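You operate a simulated robot arm through the tools that you are given. There is no shell and no other tool.

The job below is to be done with a simulated robot arm. You get a single attempt, and the scene is never put back.

JOB
Grease the orange bearing block.
Fine: lay its small cap on the dark mat; pump till the blue collar is whole, not to a blob; coupler back on its rest, cap back on.
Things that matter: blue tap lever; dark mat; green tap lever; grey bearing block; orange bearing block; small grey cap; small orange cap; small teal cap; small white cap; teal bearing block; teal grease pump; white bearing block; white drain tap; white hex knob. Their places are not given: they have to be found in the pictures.

Only the result counts: the job must be done as asked and must still hold three seconds after the hand-in. Knocking over, shifting, dropping, spilling or breaking anything else fails it. A push-on lid holds only when it is set on centred and level and pressed home; a screw cap is set on level and turned clockwise until tight.

ROBOT AND FRAMES
A 7-joint arm with a two-finger parallel gripper, fixed in place. Base frame: the origin is at the foot of the arm, x ahead of it, y to its left, z up; the work surface is at about z = 85. Readings come in cm, degrees, newtons and seconds.
With the tool pointing down near the work surface it reaches from about 30 to 70 cm from the base axis. Its first joint turns from -66.0 to 66.0 degrees. Payload 1.57 kg.
The TCP is the grasp point between the finger pads, 3 cm short of the fingertips. In the tool frame z runs along the fingers and y along their closing line. The gripper opens to 11 cm. The fingers are 2.4 cm wide and 1.2 cm thick; the gripper's body (4.8 by 11.2 cm) begins 7.8 cm behind the TCP.
Orientation is that of the tool frame in the base frame, as a unit quaternion [x, y, z, w]. With the fingers straight down and closing along the base's y, the tool's x points along the base's -x, its y along +y and its z along -z.

CONTROLS
- The arm moves only by the tool nudge_tool. Its argument "increments" is a list of rows, each a list of 7 numbers: the shift along the tool's x, y, z in cm, then the turn, a rotation vector about the tool's x, y, z in degrees, then the opening, from 0 (shut) to 1 (fully open). In form: [[dx, dy, dz, wx, wy, wz, gripper], ...]. A call has 1 to 20 rows; each row shifts and turns the commanded pose from where the row before left it, along the tool's axes as they then stand. Each row takes 0.2 s and may step no farther than 5 cm and 8.6 degrees from the row before; otherwise, or with a gripper value out of range, the whole call is refused. A pose out of reach is approached as far as the arm can. The call stops where the force on the tool passes 90 N (or 10 N more than at its start, if that is more) or the arm is blocked; 0.2 s more then pass. Each finger travels about 10.8 cm/s and halts on what it meets, pressing with about 35 N; the grip force reading is that of the motor and also rises with nothing between the fingers. The clock runs only during rows and for 0.2 s after the last one: add rows that do not move to give the fingers time. The reply holds the time, the measured pose of the TCP, the force on the tool along the base axes, the opening and the grip force, in the units named above and with some noise, with the torque about the TCP (base axes, N m) and any sound that the robot's microphone picked up.
- Cameras (640 x 400 px; columns grow to the right, rows downward): "scene" is fixed at [17.23, -39.29, 141.47]; the picture's right is [0.75, -0.67, 0.00], its down [-0.31, -0.35, -0.88] and it looks along [0.59, 0.66, -0.47] (base axes); focal length 276 px, centre (320, 200). "wrist" rides on the gripper at [7, 1.6, -14.1] in the tool frame; the picture's right is [-0.23, 0.97, 0.00], its down [-0.86, -0.20, -0.48] and it looks along [-0.47, -0.11, 0.88] (tool axes); focal length 222 px, centre (320, 200).
- capture(camera): a new picture of that camera. The clock stands still meanwhile.
- locate(camera, pixels): for up to 12 pixels [column, row] of the newest picture of that camera ("zoom" is the newest enlarged one), the place [x, y, z] in the base frame of the surface seen there, good to about 0.2 cm. The clock stands still meanwhile.
- zoom(camera, box): a new picture of the part [left, top, right, bottom] of that camera's present view, enlarged. The clock stands still meanwhile.
- finish_job(): hands the job in; it is judged then, once.

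Open the gripper and draw the arm clear of the work before you hand the job in, unless the task says otherwise.

The tools are called after "Request:" as name(argument=value, ...) on one line, values as JSON. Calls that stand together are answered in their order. nudge_tool: Moves the arm, as the interface text tells. Its arguments: {"type":"object","properties":{"increments":{"type":"array","items":{"type":"array","items":{"type":"number"}}}},"required":["increments"]} The other tools are called the same way: capture (camera) takes a picture; locate (camera, pixels) gives the place of the surface under pixels of a picture; zoom (camera, box) takes an enlarged picture of a part of a camera's view; finish_job () hands the job in.

At the start:

```text
time_s: 0.0
tool_pos: [35.5, -4.45, 127.85]
tcp_rot: [0.0, 1.0, 0.0, 0.0]
force: [0.9, 0.5, 0.5]
torque: [-0.01, 0.01, -0.01]
finger_gap: 10.99
grasp_force: 0.0
```

scene: 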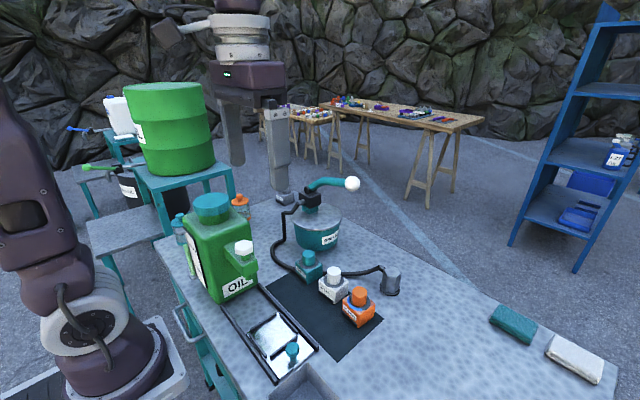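
wrist: 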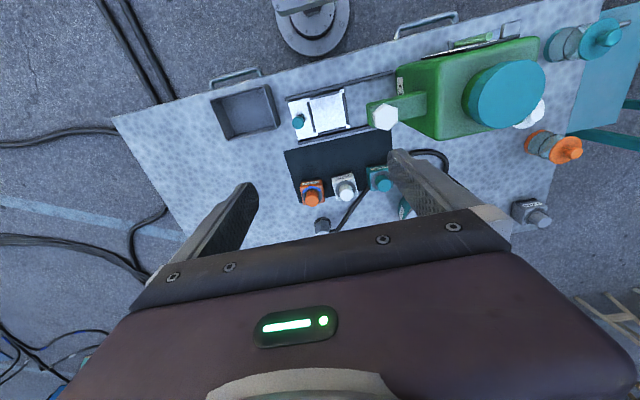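

I see the orange block at about (360,305) in the scene picture, with the pump behind at (320,225). I'll zoom in for detail first.

Request:
zoom(camera="scene", box=[240, 160, 440, 285])

Request:
zoom(camera="wrist", box=[270, 130, 430, 230])

```text
3.20 times, centred on (340, 222) of scene
```

zoom: 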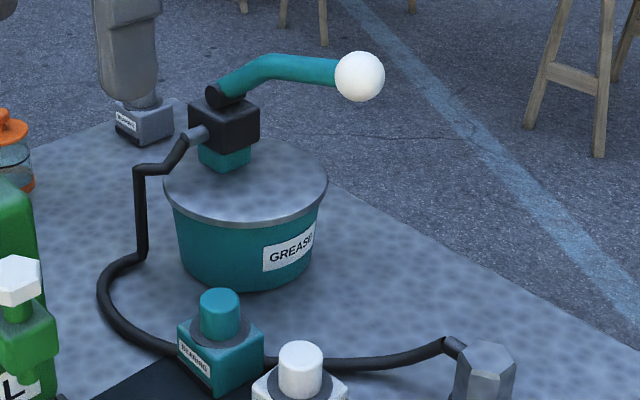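

```text
4.00 times, centred on (350, 180) of wrist
```

zoom: 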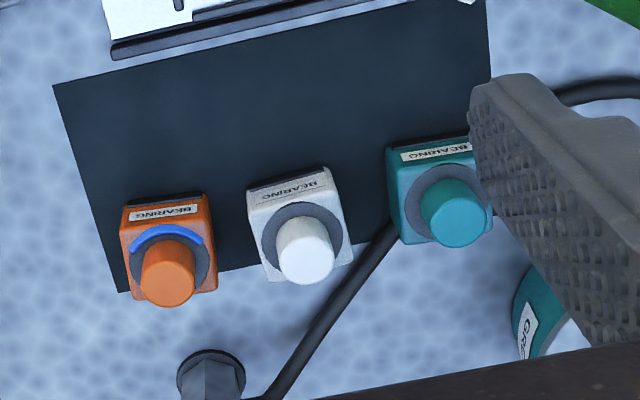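

The orange block already shows a partial blue arc round its cap. I'll zoom in on the coupler and the blocks in the scene view.

Request:
zoom(camera="scene", box=[280, 240, 440, 340])

Request:
locate(camera="zoom", pixels=[[320, 220], [440, 130], [460, 180], [425, 105], [320, 190], [213, 130], [115, 80]])

Request:
locate(camera="scene", pixels=[[360, 294], [334, 271], [308, 255], [390, 272], [390, 291], [353, 184], [330, 183], [312, 198], [345, 330], [290, 290], [292, 350], [315, 225]])

```text
4.00 times, centred on (360, 290) of scene
```

zoom: 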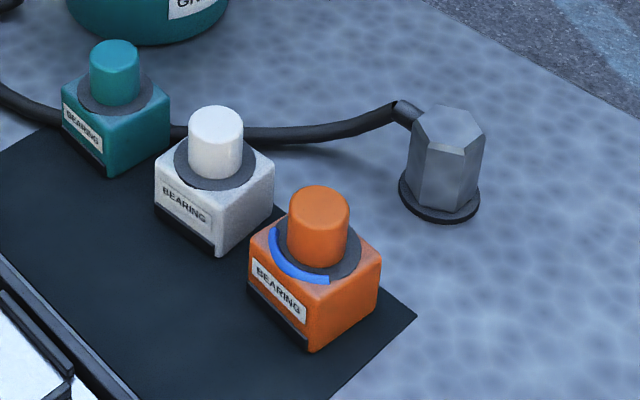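

```text
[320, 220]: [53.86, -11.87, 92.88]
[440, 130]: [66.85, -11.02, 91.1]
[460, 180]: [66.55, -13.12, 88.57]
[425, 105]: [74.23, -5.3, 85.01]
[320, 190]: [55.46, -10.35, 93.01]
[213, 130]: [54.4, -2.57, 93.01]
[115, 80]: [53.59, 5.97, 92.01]
```

```text
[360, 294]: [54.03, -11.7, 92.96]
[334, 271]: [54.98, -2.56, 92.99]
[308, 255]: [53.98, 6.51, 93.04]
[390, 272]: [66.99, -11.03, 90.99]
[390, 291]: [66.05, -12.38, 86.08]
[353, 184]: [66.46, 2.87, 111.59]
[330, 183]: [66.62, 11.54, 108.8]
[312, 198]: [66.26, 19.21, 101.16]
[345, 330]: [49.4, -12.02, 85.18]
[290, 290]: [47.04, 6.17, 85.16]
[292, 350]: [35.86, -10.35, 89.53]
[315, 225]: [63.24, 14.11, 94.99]
```

The orange cap sits near (54, -11.5) with its top at z≈93. The coupler is near (66.5, -12), its top at 91, and the lever ball is at (66.5, 2.9, 111.6). I'll move above the orange block to view it closely.

Request:
nudge_tool(increments=[[-2.2, -0.9, 2.4, 0, 0, 0, 1], [-2.2, -0.9, 2.4, 0, 0, 0, 1], [-2.2, -0.9, 2.4, 0, 0, 0, 1], [-2.2, -0.9, 2.4, 0, 0, 0, 0.6], [-2.2, -0.9, 2.4, 0, 0, 0, 0.6], [-2.2, -0.9, 2.4, 0, 0, 0, 0.6], [-2.2, -0.9, 2.4, 0, 0, 0, 0.6], [-2.2, -0.9, 2.4, 0, 0, 0, 0.6], [0, 0, 0, 0, 0, 0, 0.6]])

Request:
capture(camera="wrist")

Request:
capture(camera="scene")

```text
time_s: 2.0
tool_pos: [53.11, -11.63, 108.56]
tcp_rot: [0.0, 1.0, 0.001, 0.0]
force: [-0.5, 0.7, -0.4]
torque: [0.0, 0.02, -0.01]
finger_gap: 6.59
grasp_force: 0.1
```

```text
taken
```

wrist: 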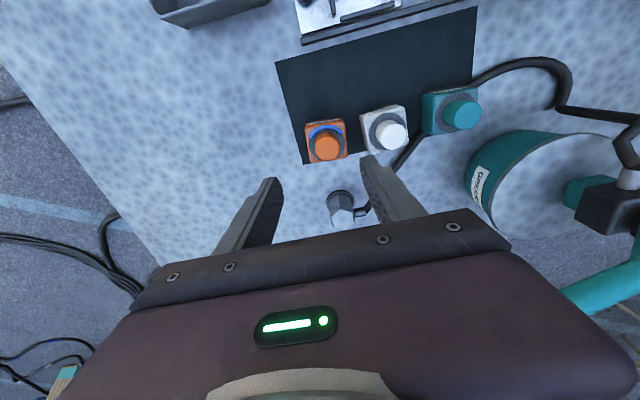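

```text
taken
```

scene: 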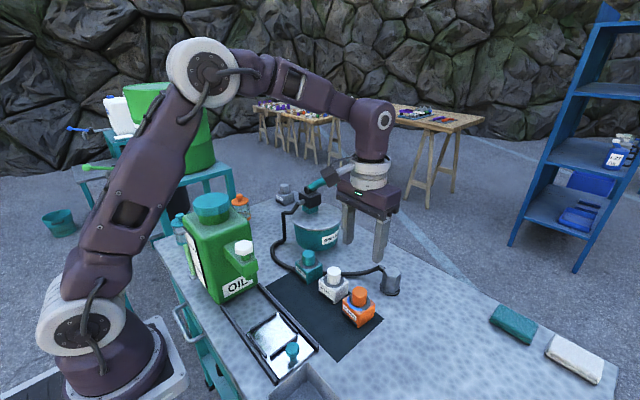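

The wrist view shows the orange cap near (327,147) and the coupler near (340,205). I'll zoom both for exact measurements.

Request:
zoom(camera="wrist", box=[280, 100, 440, 200])

Request:
locate(camera="zoom", pixels=[[140, 190], [190, 190], [238, 190], [190, 155], [190, 215], [120, 120], [245, 110], [190, 115], [140, 160], [262, 150], [120, 230], [250, 220]])

Request:
zoom(camera="wrist", box=[290, 160, 418, 240])

```text
4.00 times, centred on (360, 150) of wrist
```

zoom: 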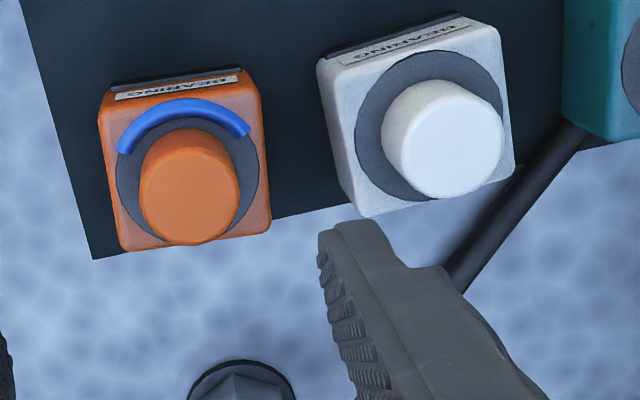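

```text
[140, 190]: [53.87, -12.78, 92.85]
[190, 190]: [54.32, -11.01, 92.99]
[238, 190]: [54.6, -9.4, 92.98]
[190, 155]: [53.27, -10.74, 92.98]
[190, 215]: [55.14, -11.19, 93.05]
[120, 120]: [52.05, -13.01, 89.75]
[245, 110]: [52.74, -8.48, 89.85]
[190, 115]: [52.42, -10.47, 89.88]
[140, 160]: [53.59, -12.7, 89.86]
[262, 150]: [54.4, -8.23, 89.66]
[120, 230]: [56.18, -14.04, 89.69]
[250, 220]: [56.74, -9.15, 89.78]
```

```text
5.00 times, centred on (354, 200) of wrist
```

zoom: 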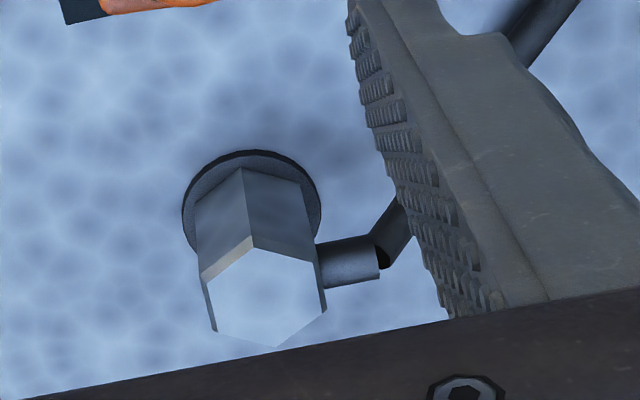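

The cap's top is at z≈93 with centre near (54.5,-11.05) and radius ≈1.7. I'll find the mat's extent, the oil can's nearest parts and the coupler's details.

Request:
locate(camera="zoom", pixels=[[270, 295], [350, 262], [225, 240], [255, 205], [195, 190], [255, 155], [315, 200], [212, 325], [320, 305], [250, 240], [280, 345], [400, 225]])

Request:
locate(camera="wrist", pixels=[[280, 64], [474, 10], [473, 80], [306, 163], [330, 70], [330, 100], [400, 60], [300, 42], [360, 20]])

Request:
locate(camera="scene", pixels=[[243, 246], [250, 270], [240, 285], [210, 205], [300, 330], [293, 348], [275, 325], [353, 168], [320, 185]])

```text
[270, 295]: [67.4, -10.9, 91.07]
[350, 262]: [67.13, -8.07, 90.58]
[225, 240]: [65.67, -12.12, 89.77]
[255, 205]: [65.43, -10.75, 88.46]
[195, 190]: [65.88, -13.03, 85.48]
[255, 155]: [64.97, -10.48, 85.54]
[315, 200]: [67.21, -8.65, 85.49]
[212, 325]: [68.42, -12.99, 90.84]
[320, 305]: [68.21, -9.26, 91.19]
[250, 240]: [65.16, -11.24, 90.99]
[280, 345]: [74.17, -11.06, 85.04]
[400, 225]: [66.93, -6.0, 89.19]
```

```text
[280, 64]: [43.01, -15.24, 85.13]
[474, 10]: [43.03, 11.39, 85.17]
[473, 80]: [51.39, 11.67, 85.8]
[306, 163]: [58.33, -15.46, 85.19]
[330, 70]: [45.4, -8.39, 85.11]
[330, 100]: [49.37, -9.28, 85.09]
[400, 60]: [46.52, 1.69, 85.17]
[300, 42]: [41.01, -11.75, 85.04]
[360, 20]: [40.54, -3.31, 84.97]
```

```text
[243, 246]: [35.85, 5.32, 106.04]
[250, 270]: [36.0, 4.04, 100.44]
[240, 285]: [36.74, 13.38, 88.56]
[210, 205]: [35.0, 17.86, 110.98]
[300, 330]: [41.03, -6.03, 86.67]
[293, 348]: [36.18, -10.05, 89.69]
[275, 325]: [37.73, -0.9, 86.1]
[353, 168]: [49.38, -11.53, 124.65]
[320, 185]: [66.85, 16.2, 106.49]
```

The mat spans about x 43–58 and y -15 to 11.5, so (47.5,-8) is a free spot for the cap. I'll descend partway over the orange cap and look again to refine its centre.

Request:
nudge_tool(increments=[[-0.7, 0.3, 3, 0, 0, 0, 0.6], [-0.7, 0.3, 3, 0, 0, 0, 0.6], [0, 0, 3, 0, 0, 0, 0.6], [0, 0, 0, 0, 0, 0, 0.6]])

Request:
zoom(camera="wrist", box=[240, 100, 440, 225])

Request:
zoom(camera="scene", box=[300, 220, 460, 320])

```text
time_s: 3.0
tool_pos: [54.49, -11.18, 99.87]
tcp_rot: [0.0, 1.0, 0.0, 0.0]
force: [-0.1, -0.6, -0.6]
torque: [0.01, -0.01, 0.03]
finger_gap: 6.59
grasp_force: 0.0
```

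```text
3.20 times, centred on (340, 162) of wrist
```

zoom: 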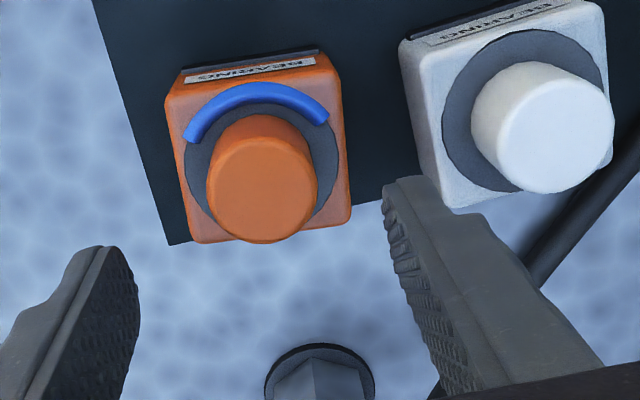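

```text
4.00 times, centred on (380, 270) of scene
```

zoom: 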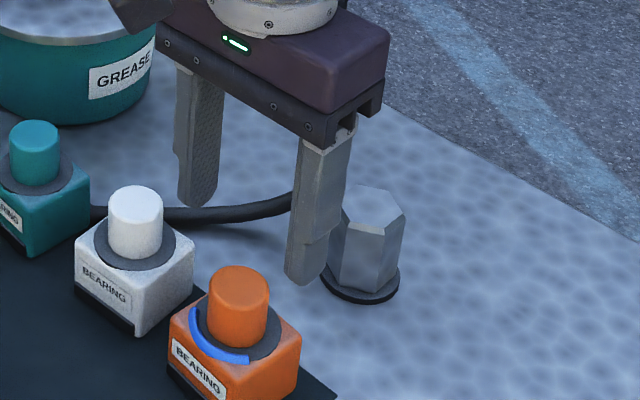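

The cap lies between the fingers. I'll measure its top again in the wrist zoom to set the centre.

Request:
zoom(camera="wrist", box=[280, 110, 360, 180])

Request:
locate(camera="wrist", pixels=[[306, 156], [309, 150], [322, 155], [335, 152], [337, 157], [322, 145], [322, 165], [322, 170], [310, 165], [332, 166]])

```text
5.71 times, centred on (320, 145) of wrist
```

zoom: 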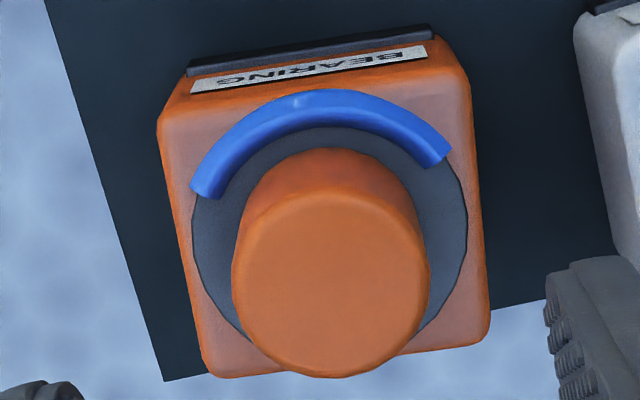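

```text
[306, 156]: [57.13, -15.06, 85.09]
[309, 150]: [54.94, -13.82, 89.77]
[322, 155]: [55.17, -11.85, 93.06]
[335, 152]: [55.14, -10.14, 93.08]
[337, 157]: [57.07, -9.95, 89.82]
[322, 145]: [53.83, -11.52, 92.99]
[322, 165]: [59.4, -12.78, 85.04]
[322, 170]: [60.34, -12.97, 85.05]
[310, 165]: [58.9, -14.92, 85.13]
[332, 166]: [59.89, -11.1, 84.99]
```

The wrist locate used the older full picture, so I'll query the zoom picture instead.

Request:
locate(camera="zoom", pixels=[[240, 285], [332, 285], [422, 285], [332, 215], [332, 360], [332, 330], [332, 240], [250, 250], [415, 250], [195, 240], [462, 230]])

```text
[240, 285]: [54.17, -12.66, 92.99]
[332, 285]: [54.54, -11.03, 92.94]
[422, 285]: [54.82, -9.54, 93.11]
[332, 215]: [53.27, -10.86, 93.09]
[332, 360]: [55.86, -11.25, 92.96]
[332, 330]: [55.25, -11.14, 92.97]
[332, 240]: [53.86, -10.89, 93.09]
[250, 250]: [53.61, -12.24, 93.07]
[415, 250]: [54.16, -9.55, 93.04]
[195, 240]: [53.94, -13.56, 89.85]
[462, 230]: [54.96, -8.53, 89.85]
```

The cap's centre is (54.55, -11.05), z 89.85–93. I'll lower to TCP z≈93.4 so the fingertips stay just above the block, then close on it.

Request:
nudge_tool(increments=[[0, 0.1, 2.2, 0, 0, 0, 0.6], [-0.05, 0, 2.2, 0, 0, 0, 0.6], [0, 0, 1.6, 0, 0, 0, 0.6], [0, 0, 0.4, 0, 0, 0, 0.6], [0, 0, 0, 0, 0, 0, 0.6], [0, 0, 0, 0, 0, 0, 0.45], [0, 0, 0, 0, 0, 0, 0.36], [0, 0, 0, 0, 0, 0, 0.2], [0, 0, 0, 0, 0, 0, 0.2]])

Request:
zoom(camera="scene", box=[300, 240, 460, 340])

Request:
zoom(camera="wrist", box=[240, 100, 440, 225])

```text
time_s: 5.0
tool_pos: [54.55, -10.96, 93.4]
tcp_rot: [0.0, 1.0, 0.0, -0.001]
force: [0.2, 0.0, 0.2]
torque: [-0.02, 0.0, -0.02]
finger_gap: 3.53
grasp_force: 35.2
```

```text
4.00 times, centred on (380, 290) of scene
```

zoom: 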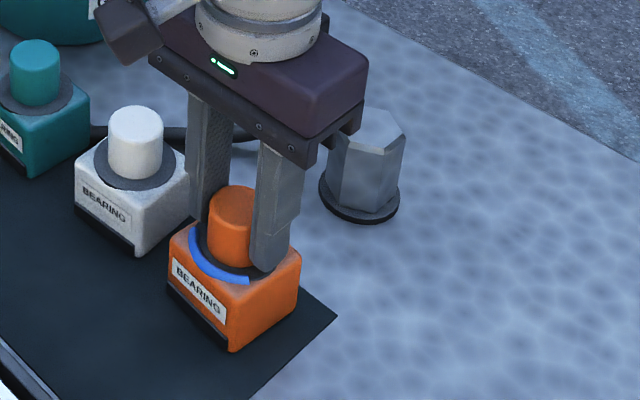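

```text
3.20 times, centred on (340, 162) of wrist
```

zoom: 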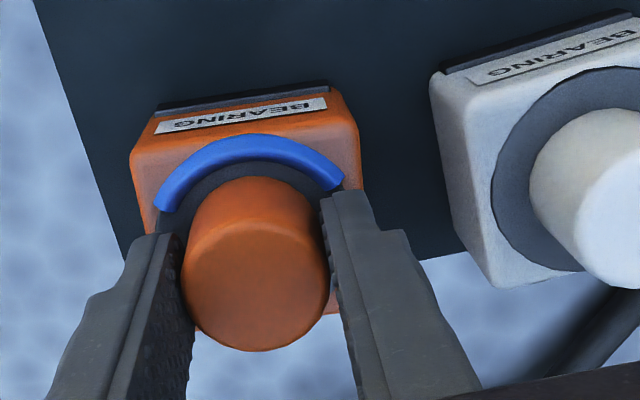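

The cap is gripped (gap 3.53, 35 N) with no side load. I'll lift in small steps and watch the vertical force, to find whether it pulls off or needs unscrewing.

Request:
nudge_tool(increments=[[0, 0, -0.1, 0, 0, 0, 0.2], [0, 0, -0.1, 0, 0, 0, 0.2]])

```text
time_s: 5.6
tool_pos: [54.54, -10.81, 93.55]
tcp_rot: [0.0, 1.0, 0.001, 0.0]
force: [1.0, 1.1, -0.6]
torque: [0.02, 0.0, 0.02]
finger_gap: 3.52
grasp_force: 35.8
```

The force stays near zero over the first 0.15 cm. I'll lift a bit more and check.

Request:
nudge_tool(increments=[[0, 0, -0.15, 0, 0, 0, 0.2], [0, 0, -0.15, 0, 0, 0, 0.2]])

Request:
zoom(camera="scene", box=[300, 240, 460, 340])

```text
time_s: 6.2
tool_pos: [54.62, -10.85, 93.88]
tcp_rot: [0.0, 1.0, 0.0, 0.0]
force: [-0.1, 0.0, 0.2]
torque: [0.0, 0.01, -0.03]
finger_gap: 3.52
grasp_force: 35.3
```

```text
4.00 times, centred on (380, 290) of scene
```

zoom: 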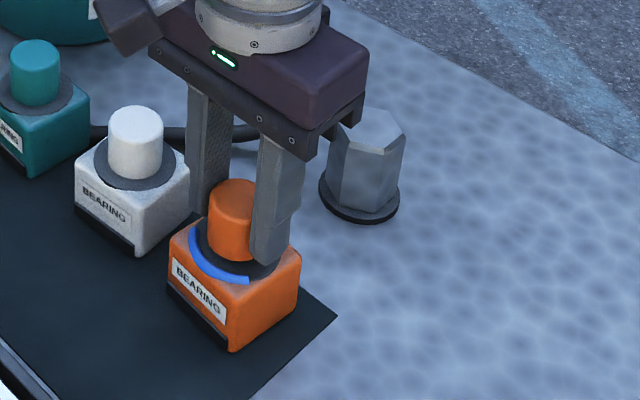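

The cap lifts freely and the block stays put. I'll raise it to about z 99 and look.

Request:
nudge_tool(increments=[[0, 0, -0.6, 0, 0, 0, 0.2], [0, 0, -1, 0, 0, 0, 0.2], [0, 0, -1.5, 0, 0, 0, 0.2], [0, 0, -1.9, 0, 0, 0, 0.2], [0, 0, 0, 0, 0, 0, 0.2]])

Request:
zoom(camera="scene", box=[300, 240, 460, 340])

Request:
zoom(camera="wrist", box=[240, 100, 440, 225])

```text
time_s: 7.4
tool_pos: [54.5, -11.03, 99.12]
tcp_rot: [0.0, 1.0, 0.0, -0.001]
force: [-1.2, 0.4, 0.1]
torque: [-0.01, -0.01, -0.03]
finger_gap: 2.2
grasp_force: 0.0
```

```text
4.00 times, centred on (380, 290) of scene
```

zoom: 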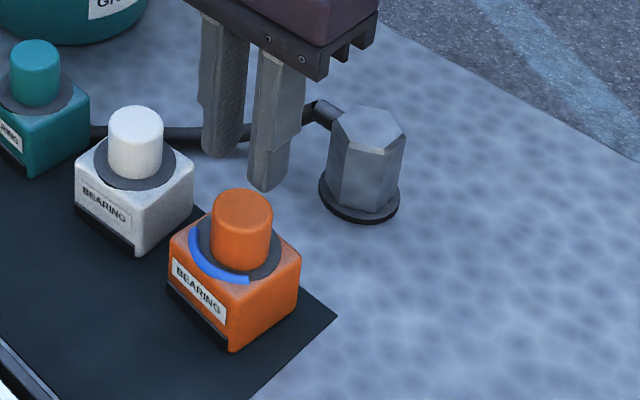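

```text
3.20 times, centred on (340, 162) of wrist
```

zoom: 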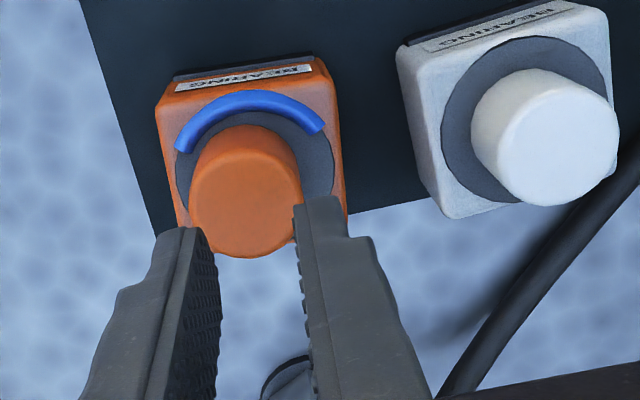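

The cap stayed on the block: the gap is now 2.2, so it slipped out during the lift. I'll check how the cap sits now.

Request:
zoom(camera="wrist", box=[260, 110, 372, 180])

Request:
locate(camera="zoom", pixels=[[240, 240], [300, 240], [350, 240], [300, 190], [300, 290], [300, 320], [200, 200], [430, 200], [300, 90]])

Request:
zoom(camera="scene", box=[320, 265, 400, 330])

```text
5.71 times, centred on (316, 145) of wrist
```

zoom: 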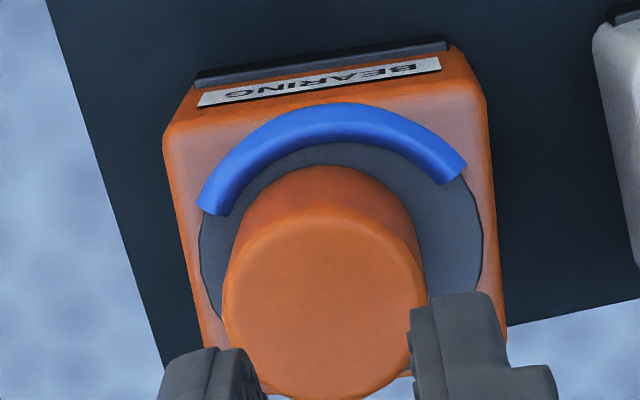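

```text
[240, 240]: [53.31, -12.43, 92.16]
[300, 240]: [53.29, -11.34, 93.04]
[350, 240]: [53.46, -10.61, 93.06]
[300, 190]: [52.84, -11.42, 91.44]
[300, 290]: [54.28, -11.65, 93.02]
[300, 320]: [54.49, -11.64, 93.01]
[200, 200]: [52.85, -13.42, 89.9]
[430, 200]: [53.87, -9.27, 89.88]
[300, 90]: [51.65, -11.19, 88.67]
```

```text
6.15 times, centred on (360, 298) of scene
```

zoom: 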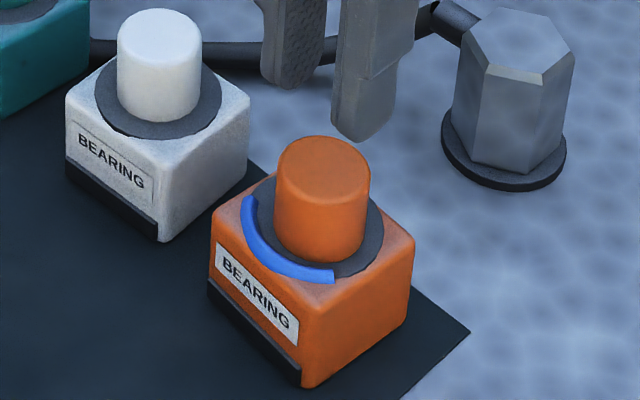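

The cap is still upright at z 93.02 but seems shifted about 0.3 cm toward -y, so it probably came loose and settled back. I'll measure its top edges before re-gripping.

Request:
locate(camera="zoom", pixels=[[324, 161], [282, 161], [366, 161], [324, 140], [324, 182], [365, 200], [283, 200], [262, 200], [380, 230]])

Request:
zoom(camera="wrist", box=[260, 130, 372, 200])

Request:
locate(camera="zoom", pixels=[[230, 200], [322, 200], [415, 180], [322, 120], [322, 270], [322, 60], [205, 110], [475, 90]])

```text
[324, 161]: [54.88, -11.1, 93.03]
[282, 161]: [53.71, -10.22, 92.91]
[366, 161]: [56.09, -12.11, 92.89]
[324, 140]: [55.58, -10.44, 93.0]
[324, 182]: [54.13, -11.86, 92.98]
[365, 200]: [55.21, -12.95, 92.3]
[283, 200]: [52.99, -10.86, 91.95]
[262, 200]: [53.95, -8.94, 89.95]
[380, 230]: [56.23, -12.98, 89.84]
```

```text
5.71 times, centred on (316, 165) of wrist
```

zoom: 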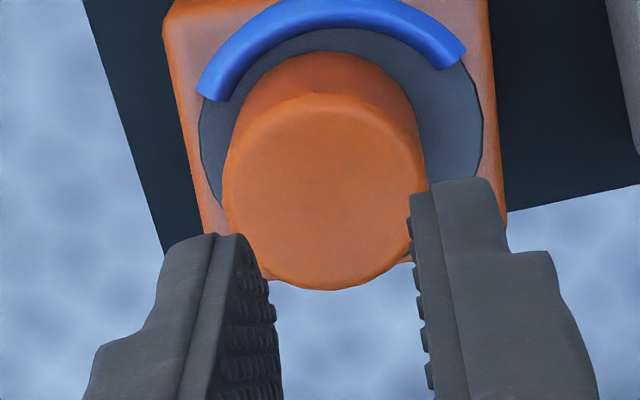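

```text
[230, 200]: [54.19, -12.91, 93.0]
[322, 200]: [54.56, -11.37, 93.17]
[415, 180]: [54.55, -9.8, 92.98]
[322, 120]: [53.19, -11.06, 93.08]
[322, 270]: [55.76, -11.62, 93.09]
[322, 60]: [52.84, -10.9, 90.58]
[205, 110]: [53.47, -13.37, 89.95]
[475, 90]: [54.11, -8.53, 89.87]
```

The cap now sits at about (54.6,-11.3), still upright. I'll re-grip it slightly lower with the gripper commanded fully shut, then lift slowly while watching the gap.

Request:
nudge_tool(increments=[[0, -0.15, 0, 0, 0, 0, 0.6], [-0.05, -0.15, 0, 0, 0, 0, 0.6], [0, 0, 2.5, 0, 0, 0, 0.6], [0, 0, 2.2, 0, 0, 0, 0.6], [0, 0, 1.2, 0, 0, 0, 0.6], [0, 0, 0, 0, 0, 0, 0.6], [0, 0, 0, 0, 0, 0, 0.4], [0, 0, 0, 0, 0, 0, 0], [0, 0, 0, 0, 0, 0, 0], [0, 0, 0, 0, 0, 0, 0]])

Request:
zoom(camera="wrist", box=[240, 100, 440, 225])

```text
time_s: 9.6
tool_pos: [54.54, -11.27, 92.95]
tcp_rot: [-0.001, 1.0, 0.0, 0.0]
force: [-0.2, 0.2, 0.5]
torque: [0.01, 0.0, 0.01]
finger_gap: 3.49
grasp_force: 34.5
```

```text
3.20 times, centred on (340, 162) of wrist
```

zoom: 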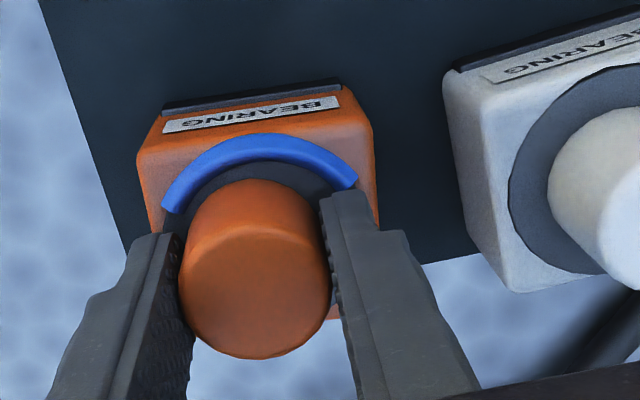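

Gripped again (gap 3.49, 34.5 N). I'll lift slowly by 0.8 cm and check the grip.

Request:
nudge_tool(increments=[[0, 0, -0.1, 0, 0, 0, 0], [0, 0, -0.1, 0, 0, 0, 0], [0, 0, -0.2, 0, 0, 0, 0], [0, 0, -0.2, 0, 0, 0, 0], [0, 0, -0.2, 0, 0, 0, 0]])

Request:
zoom(camera="scene", box=[300, 240, 460, 340])

```text
time_s: 10.8
tool_pos: [54.59, -11.34, 93.72]
tcp_rot: [0.0, 1.0, 0.0, -0.001]
force: [-0.4, 0.3, -0.5]
torque: [0.0, 0.05, 0.0]
finger_gap: 3.49
grasp_force: 34.8
```

```text
4.00 times, centred on (380, 290) of scene
```

zoom: 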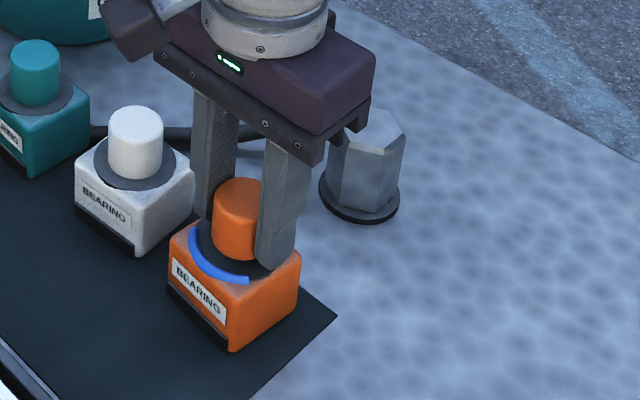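

The cap has risen with the fingers and the gap holds at 3.49. I'll keep lifting slowly.

Request:
nudge_tool(increments=[[0, 0, -0.25, 0, 0, 0, 0], [0, 0, -0.25, 0, 0, 0, 0], [0, 0, -0.25, 0, 0, 0, 0], [0, 0, -0.25, 0, 0, 0, 0]])

Request:
zoom(camera="scene", box=[300, 240, 460, 340])

```text
time_s: 11.8
tool_pos: [54.63, -11.28, 94.81]
tcp_rot: [0.0, 1.0, 0.0, 0.0]
force: [0.1, 0.0, -0.5]
torque: [-0.01, 0.0, 0.03]
finger_gap: 3.46
grasp_force: 35.3
```

```text
4.00 times, centred on (380, 290) of scene
```

zoom: 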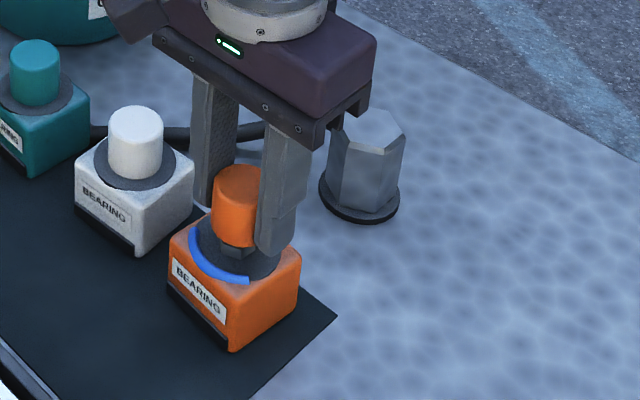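

The cap is off the collar and the grey nipple shows beneath it. I'll continue upward gently.

Request:
nudge_tool(increments=[[0, 0, -0.3, 0, 0, 0, 0], [0, 0, -0.3, 0, 0, 0, 0], [0, 0, -0.4, 0, 0, 0, 0], [0, 0, -0.4, 0, 0, 0, 0], [0, 0, -0.5, 0, 0, 0, 0], [0, 0, -0.5, 0, 0, 0, 0], [0, 0, -0.5, 0, 0, 0, 0]])

Request:
zoom(camera="scene", box=[300, 240, 460, 340])

Request:
zoom(camera="wrist", box=[240, 100, 440, 225])

```text
time_s: 13.4
tool_pos: [54.6, -11.2, 97.6]
tcp_rot: [0.0, 1.0, 0.0, 0.0]
force: [-0.1, 0.0, 0.1]
torque: [0.01, 0.01, 0.0]
finger_gap: 3.47
grasp_force: 34.4
```

```text
4.00 times, centred on (380, 290) of scene
```

zoom: 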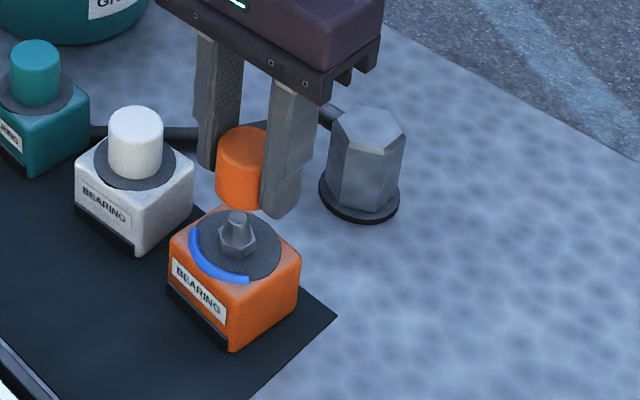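

```text
3.20 times, centred on (340, 162) of wrist
```

zoom: 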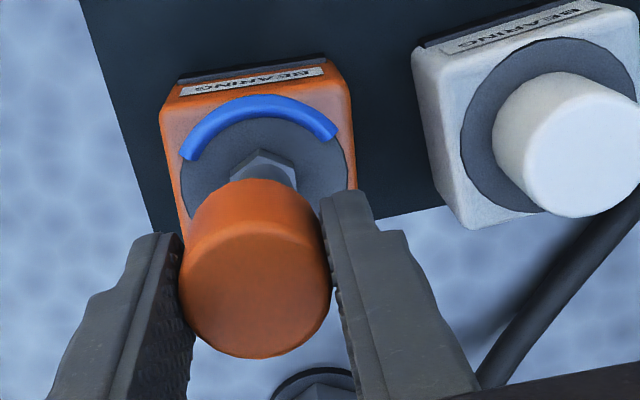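

The cap is off (push-on) and the nipple is bare with about a third of a blue ring. I'll carry the cap to the free mat area near (47.5,-8) at a safe height.

Request:
nudge_tool(increments=[[0.4, 0, -0.5, 0, 0, 0, 0], [0.8, 0.3, -0.3, 0, 0, 0, 0], [0.9, 0.4, 0, 0, 0, 0, 0], [0.9, 0.4, 0, 0, 0, 0, 0], [0.9, 0.4, 0, 0, 0, 0, 0], [0.9, 0.5, 0, 0, 0, 0, 0], [0.9, 0.5, 0, 0, 0, 0, 0], [0.9, 0.5, 0, 0, 0, 0, 0], [0.5, 0.2, 0, 0, 0, 0, 0], [0, 0, 0, 0, 0, 0, 0]])

Request:
capture(camera="wrist")

Request:
capture(camera="scene")

```text
time_s: 15.6
tool_pos: [47.54, -7.98, 98.45]
tcp_rot: [0.0, 1.0, 0.0, 0.0]
force: [-1.3, -0.2, -0.3]
torque: [-0.01, 0.02, -0.01]
finger_gap: 3.45
grasp_force: 35.0
```

```text
taken
```

wrist: 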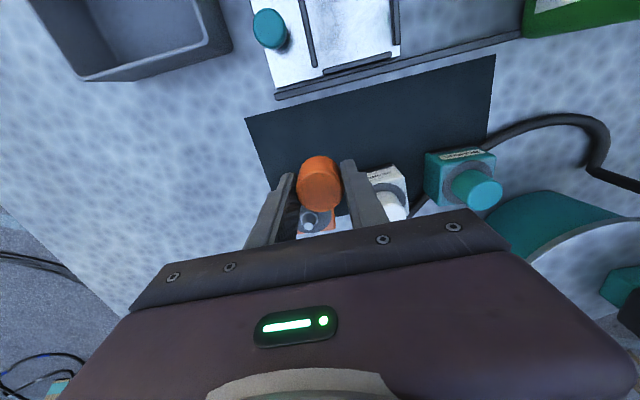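

```text
taken
```

scene: 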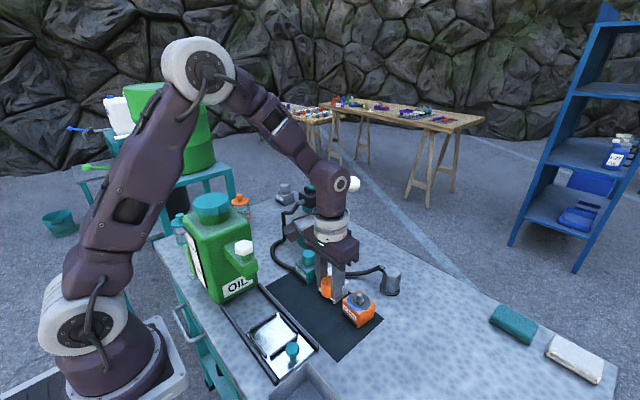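

The cap is held over free mat. I'll lower it to just above the mat, going slowly at the end.

Request:
nudge_tool(increments=[[0, 0, 1.5, 0, 0, 0, 0], [0, 0, 1.8, 0, 0, 0, 0], [0, 0, 1.8, 0, 0, 0, 0], [0, 0, 1.8, 0, 0, 0, 0], [0, 0, 1.5, 0, 0, 0, 0], [0, 0, 0.8, 0, 0, 0, 0], [0, 0, 0.4, 0, 0, 0, 0], [0, 0, 0.2, 0, 0, 0, 0], [0, 0, 0, 0, 0, 0, 0]])

Request:
zoom(camera="scene", box=[270, 240, 430, 340])

```text
time_s: 17.6
tool_pos: [47.51, -8.02, 88.65]
tcp_rot: [0.001, 1.0, 0.001, 0.0]
force: [-0.3, 0.1, -0.7]
torque: [-0.01, 0.0, -0.01]
finger_gap: 3.44
grasp_force: 34.9
```

```text
4.00 times, centred on (350, 290) of scene
```

zoom: 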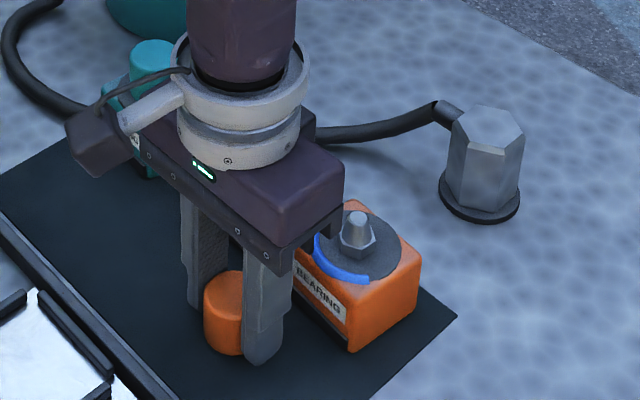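

I'll ease down in 0.1 cm steps until light contact.

Request:
nudge_tool(increments=[[0, 0, 0.1, 0, 0, 0, 0], [0, 0, 0.1, 0, 0, 0, 0], [0, 0, 0.08, 0, 0, 0, 0]])

```text
time_s: 18.4
tool_pos: [47.64, -8.13, 88.53]
tcp_rot: [0.0, 1.0, 0.0, 0.0]
force: [-0.6, 0.4, 0.0]
torque: [0.0, 0.0, 0.01]
finger_gap: 3.46
grasp_force: 35.4
```

There is no contact force yet. I'll go down another 0.1 cm in two small steps.

Request:
nudge_tool(increments=[[0, 0, 0.06, 0, 0, 0, 0], [0, 0, 0.06, 0, 0, 0, 0], [0, 0, 0, 0, 0, 0, 0]])

```text
time_s: 19.2
tool_pos: [47.4, -7.94, 88.19]
tcp_rot: [0.0, 1.0, 0.001, 0.001]
force: [0.6, 0.3, -0.1]
torque: [0.01, 0.01, 0.0]
finger_gap: 3.43
grasp_force: 35.1
```

The TCP is at about 88.25, so the cap should be within a millimetre of the mat. I'll open the fingers gradually and then rise.

Request:
nudge_tool(increments=[[0, 0, 0, 0, 0, 0, 0.34], [0, 0, 0, 0, 0, 0, 0.4], [0, 0, 0, 0, 0, 0, 0.5], [0, 0, 0, 0, 0, 0, 0.55], [0, 0, -1, 0, 0, 0, 0.55], [0, 0, -2, 0, 0, 0, 0.55], [0, 0, -3, 0, 0, 0, 0.55], [0, 0, -4, 0, 0, 0, 0.55], [0, 0, -4, 0, 0, 0, 0.55]])

Request:
capture(camera="wrist")

Request:
zoom(camera="scene", box=[270, 240, 430, 340])

```text
time_s: 21.2
tool_pos: [47.69, -7.98, 102.22]
tcp_rot: [0.0, 1.0, 0.0, 0.0]
force: [-0.6, -0.4, -0.1]
torque: [-0.01, -0.01, -0.02]
finger_gap: 6.04
grasp_force: 0.1
```

```text
taken
```

wrist: 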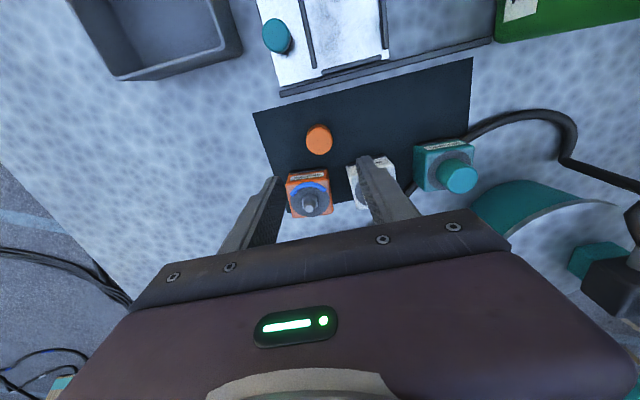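

```text
4.00 times, centred on (350, 290) of scene
```

zoom: 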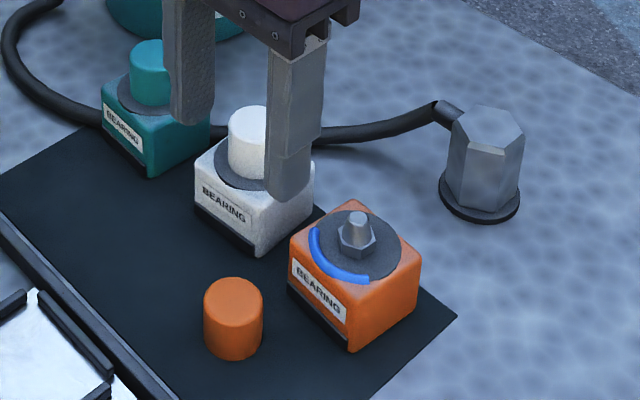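

The cap stands upright on the mat. Next I'll measure the nipple at (357,215) and the coupler in this zoom, plus the cap's place.

Request:
locate(camera="zoom", pixels=[[357, 216], [357, 235], [375, 240], [233, 292], [357, 255], [487, 123], [455, 130], [520, 133], [488, 150], [445, 107], [440, 195], [518, 210]])

Request:
zoom(camera="wrist", box=[260, 160, 356, 220])

Request:
locate(camera="zoom", pixels=[[325, 305], [325, 285], [330, 260], [215, 250], [420, 220], [195, 250], [470, 200], [320, 180]])

```text
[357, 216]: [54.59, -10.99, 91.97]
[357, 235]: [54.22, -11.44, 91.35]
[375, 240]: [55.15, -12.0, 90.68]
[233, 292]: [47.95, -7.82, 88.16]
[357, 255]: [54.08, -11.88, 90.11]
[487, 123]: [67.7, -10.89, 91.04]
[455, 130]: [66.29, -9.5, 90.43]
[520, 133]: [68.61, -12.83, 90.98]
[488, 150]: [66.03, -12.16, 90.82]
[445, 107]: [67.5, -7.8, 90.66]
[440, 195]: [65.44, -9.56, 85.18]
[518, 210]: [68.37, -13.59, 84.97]
```

```text
6.67 times, centred on (308, 190) of wrist
```

zoom: 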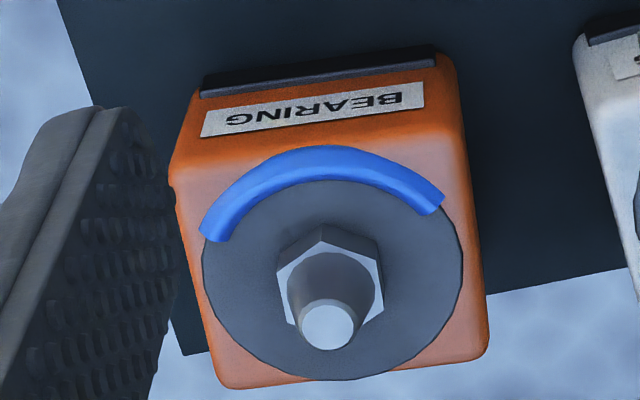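

```text
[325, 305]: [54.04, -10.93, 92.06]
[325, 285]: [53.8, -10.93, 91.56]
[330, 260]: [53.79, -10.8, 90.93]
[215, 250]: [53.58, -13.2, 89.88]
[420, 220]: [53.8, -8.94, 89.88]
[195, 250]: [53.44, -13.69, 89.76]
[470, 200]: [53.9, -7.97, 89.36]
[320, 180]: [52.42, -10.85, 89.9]
```

The nipple is at (54.5,-11.0), its tip at z 92.1, and the orange cap at (48,-7.8). I'll move above the coupler and turn the tool -60° so the fingers close on two hex flats clear of the hose stub on its +y side.

Request:
nudge_tool(increments=[[-3.5, -0.8, -1, 0, 0, 0, 0.6], [-3.5, -0.8, 0, 0, 0, 0, 0.6], [-3.5, -0.8, 0, 0, 0, 0, 0.6], [-3.5, -0.8, 0, 0, 0, 0, 0.6], [0, 0, 0, 0, 0, -7.5, 0.6], [0, 0, 0, 0, 0, -7.5, 0.6], [0, 0, 0, 0, 0, -7.5, 0.6], [0, 0, 0, 0, 0, -7.5, 0.6], [0, 0, 0, 0, 0, -7.5, 0.6], [0, 0, 0, 0, 0, -7.5, 0.6], [0, 0, 0, 0, 0, -7.5, 0.6], [0, 0, 0, 0, 0, -7.5, 0.6], [0, 0, 0, 0, 0, 0, 0.6]])

Request:
capture(camera="wrist")

Request:
capture(camera="scene")

```text
time_s: 24.0
tool_pos: [61.49, -11.25, 103.29]
tcp_rot: [-0.501, 0.866, 0.001, 0.001]
force: [-0.2, 0.1, 0.3]
torque: [0.0, 0.01, -0.03]
finger_gap: 6.58
grasp_force: 0.1
```

```text
taken
```

wrist: 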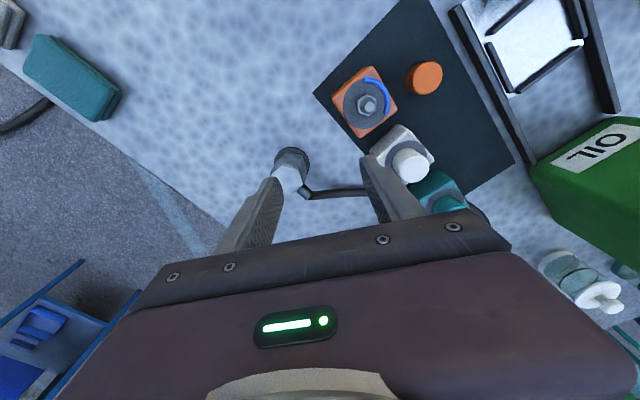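

```text
taken
```

scene: 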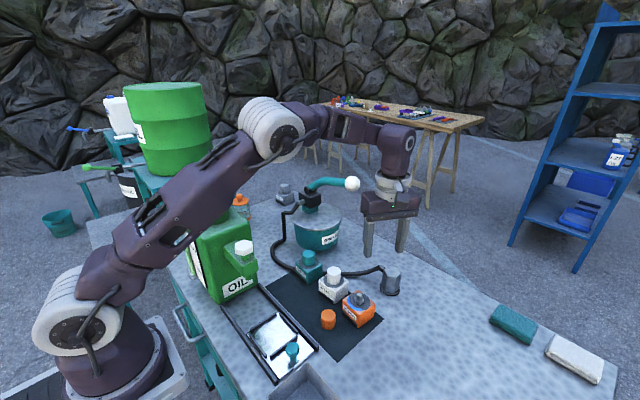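

The rotation is right. I'll move over the coupler and descend to about z 98 for a close look.

Request:
nudge_tool(increments=[[-1, -1.62, 1, 0, 0, 0, 0.6], [-1, -1.62, 1.5, 0, 0, 0, 0.6], [-1, -1.62, 1.5, 0, 0, 0, 0.6], [0, 0, 1.3, 0, 0, 0, 0.6], [0, 0, 0, 0, 0, 0, 0.6]])

Request:
zoom(camera="wrist", box=[240, 90, 400, 190])

Request:
locate(camera="zoom", pixels=[[320, 200], [320, 240], [320, 160], [280, 200], [360, 200], [320, 280], [260, 240], [380, 240]])

```text
time_s: 25.2
tool_pos: [67.23, -11.01, 97.84]
tcp_rot: [-0.5, 0.866, 0.001, -0.001]
force: [1.0, -0.2, 1.1]
torque: [0.02, 0.03, 0.0]
finger_gap: 6.6
grasp_force: 0.0
```

```text
4.00 times, centred on (320, 140) of wrist
```

zoom: 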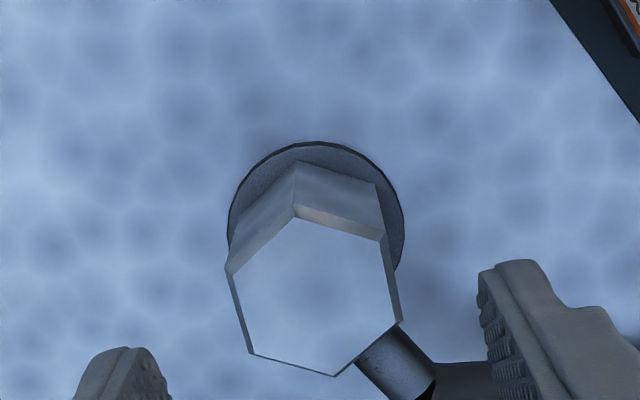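

```text
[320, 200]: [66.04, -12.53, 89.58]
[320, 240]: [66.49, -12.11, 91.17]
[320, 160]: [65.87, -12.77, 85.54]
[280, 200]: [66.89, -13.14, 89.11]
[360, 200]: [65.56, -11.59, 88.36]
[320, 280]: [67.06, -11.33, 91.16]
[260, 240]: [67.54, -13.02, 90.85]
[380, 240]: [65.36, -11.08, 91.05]
```

The hex flats line up with the finger closing direction and its centre is near (315,296) in the zoom. I'll check the hose's position near the right finger before descending.

Request:
capture(camera="wrist")

Request:
locate(camera="wrist", pixels=[[319, 164], [340, 180], [345, 186], [350, 184], [355, 184], [358, 186], [380, 186], [390, 186], [400, 186], [335, 177]])

Request:
zoom(camera="scene", box=[320, 210, 448, 290])

Request:
locate(camera="zoom", pixels=[[110, 300], [150, 308], [190, 310], [240, 308], [290, 295], [320, 270], [350, 280]])

```text
taken
```

wrist: 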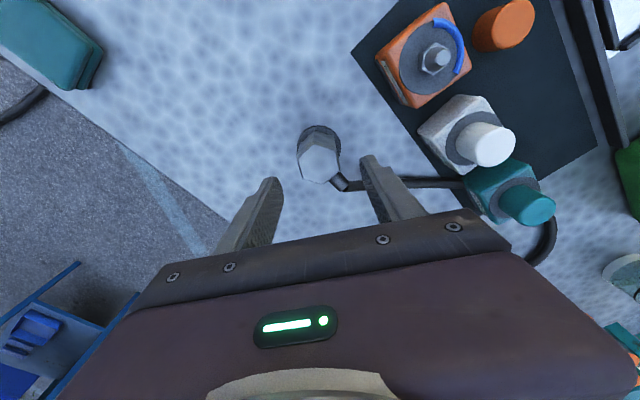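

```text
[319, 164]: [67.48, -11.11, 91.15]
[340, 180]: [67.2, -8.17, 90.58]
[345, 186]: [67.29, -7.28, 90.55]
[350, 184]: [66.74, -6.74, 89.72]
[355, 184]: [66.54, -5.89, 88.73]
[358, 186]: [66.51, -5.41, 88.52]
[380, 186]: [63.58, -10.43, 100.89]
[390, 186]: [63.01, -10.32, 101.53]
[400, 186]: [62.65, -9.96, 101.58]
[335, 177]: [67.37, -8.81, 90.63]
```

```text
5.00 times, centred on (384, 250) of scene
```

zoom: 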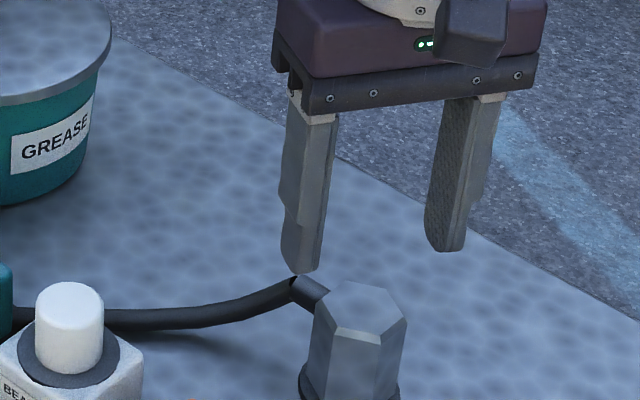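

```text
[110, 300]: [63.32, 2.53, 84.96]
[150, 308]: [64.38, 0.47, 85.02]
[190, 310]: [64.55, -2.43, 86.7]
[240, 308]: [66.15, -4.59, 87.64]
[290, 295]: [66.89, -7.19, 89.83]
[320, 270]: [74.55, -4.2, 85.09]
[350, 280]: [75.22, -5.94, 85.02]
```

The hose runs off to +y and clears both fingers. I'll centre on (67.45,-11.1), descend to z≈89.3, and close on the coupler.

Request:
nudge_tool(increments=[[0, -0.2, 0, 0, 0, 0, 0.6], [0, 0, 2.5, 0, 0, 0, 0.6], [0, 0, 2.5, 0, 0, 0, 0.6], [0, 0, 2, 0, 0, 0, 0.6], [0, 0, 1, 0, 0, 0, 0.6], [0, 0, 0.5, 0, 0, 0, 0.6], [0, 0, 0, 0, 0, 0, 0.6], [0, 0, 0, 0, 0, 0, 0.45], [0, 0, 0, 0, 0, 0, 0.4], [0, 0, 0, 0, 0, 0, 0], [0, 0, 0, 0, 0, 0, 0], [0, 0, 0, 0, 0, 0, 0]])

Request:
zoom(camera="scene", box=[320, 220, 448, 300])

Request:
zoom(camera="wrist", box=[220, 90, 420, 215])

```text
time_s: 27.8
tool_pos: [67.31, -11.17, 89.49]
tcp_rot: [-0.499, 0.866, 0.0, 0.0]
force: [0.4, -0.1, 0.2]
torque: [-0.02, 0.0, 0.04]
finger_gap: 4.07
grasp_force: 35.0
```

```text
5.00 times, centred on (384, 260) of scene
```

zoom: 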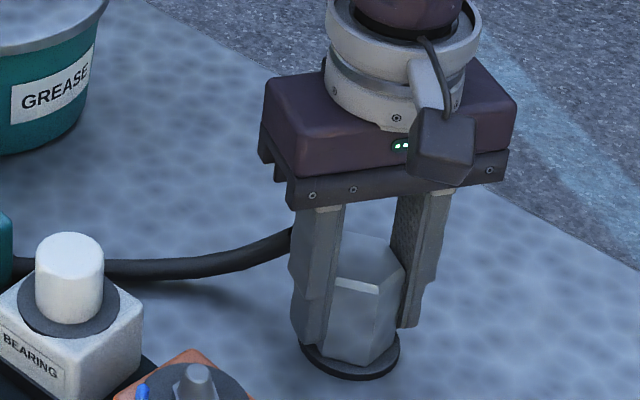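

```text
3.20 times, centred on (320, 152) of wrist
```

zoom: 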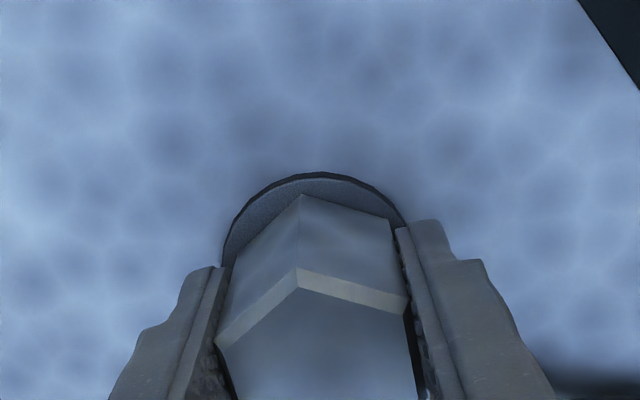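

The coupler is gripped (gap 4.07, 35 N). I'll lift slowly, checking for hose pull.

Request:
nudge_tool(increments=[[0, 0, -0.1, 0, 0, 0, 0], [0, 0, -0.1, 0, 0, 0, 0], [0, 0, -0.2, 0, 0, 0, 0], [0, 0, -0.3, 0, 0, 0, 0], [0, 0, -0.3, 0, 0, 0, 0]])

Request:
zoom(camera="scene", box=[320, 220, 448, 300])

```text
time_s: 29.0
tool_pos: [67.37, -11.09, 90.48]
tcp_rot: [-0.5, 0.866, 0.001, -0.001]
force: [0.2, 0.3, -1.9]
torque: [0.03, -0.01, -0.02]
finger_gap: 4.03
grasp_force: 34.6
```

```text
5.00 times, centred on (384, 260) of scene
```

zoom: 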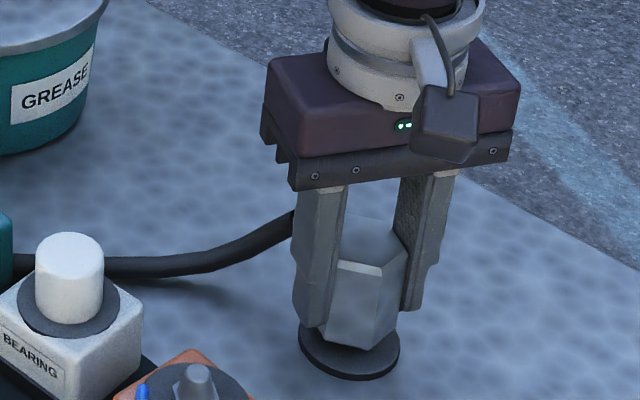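

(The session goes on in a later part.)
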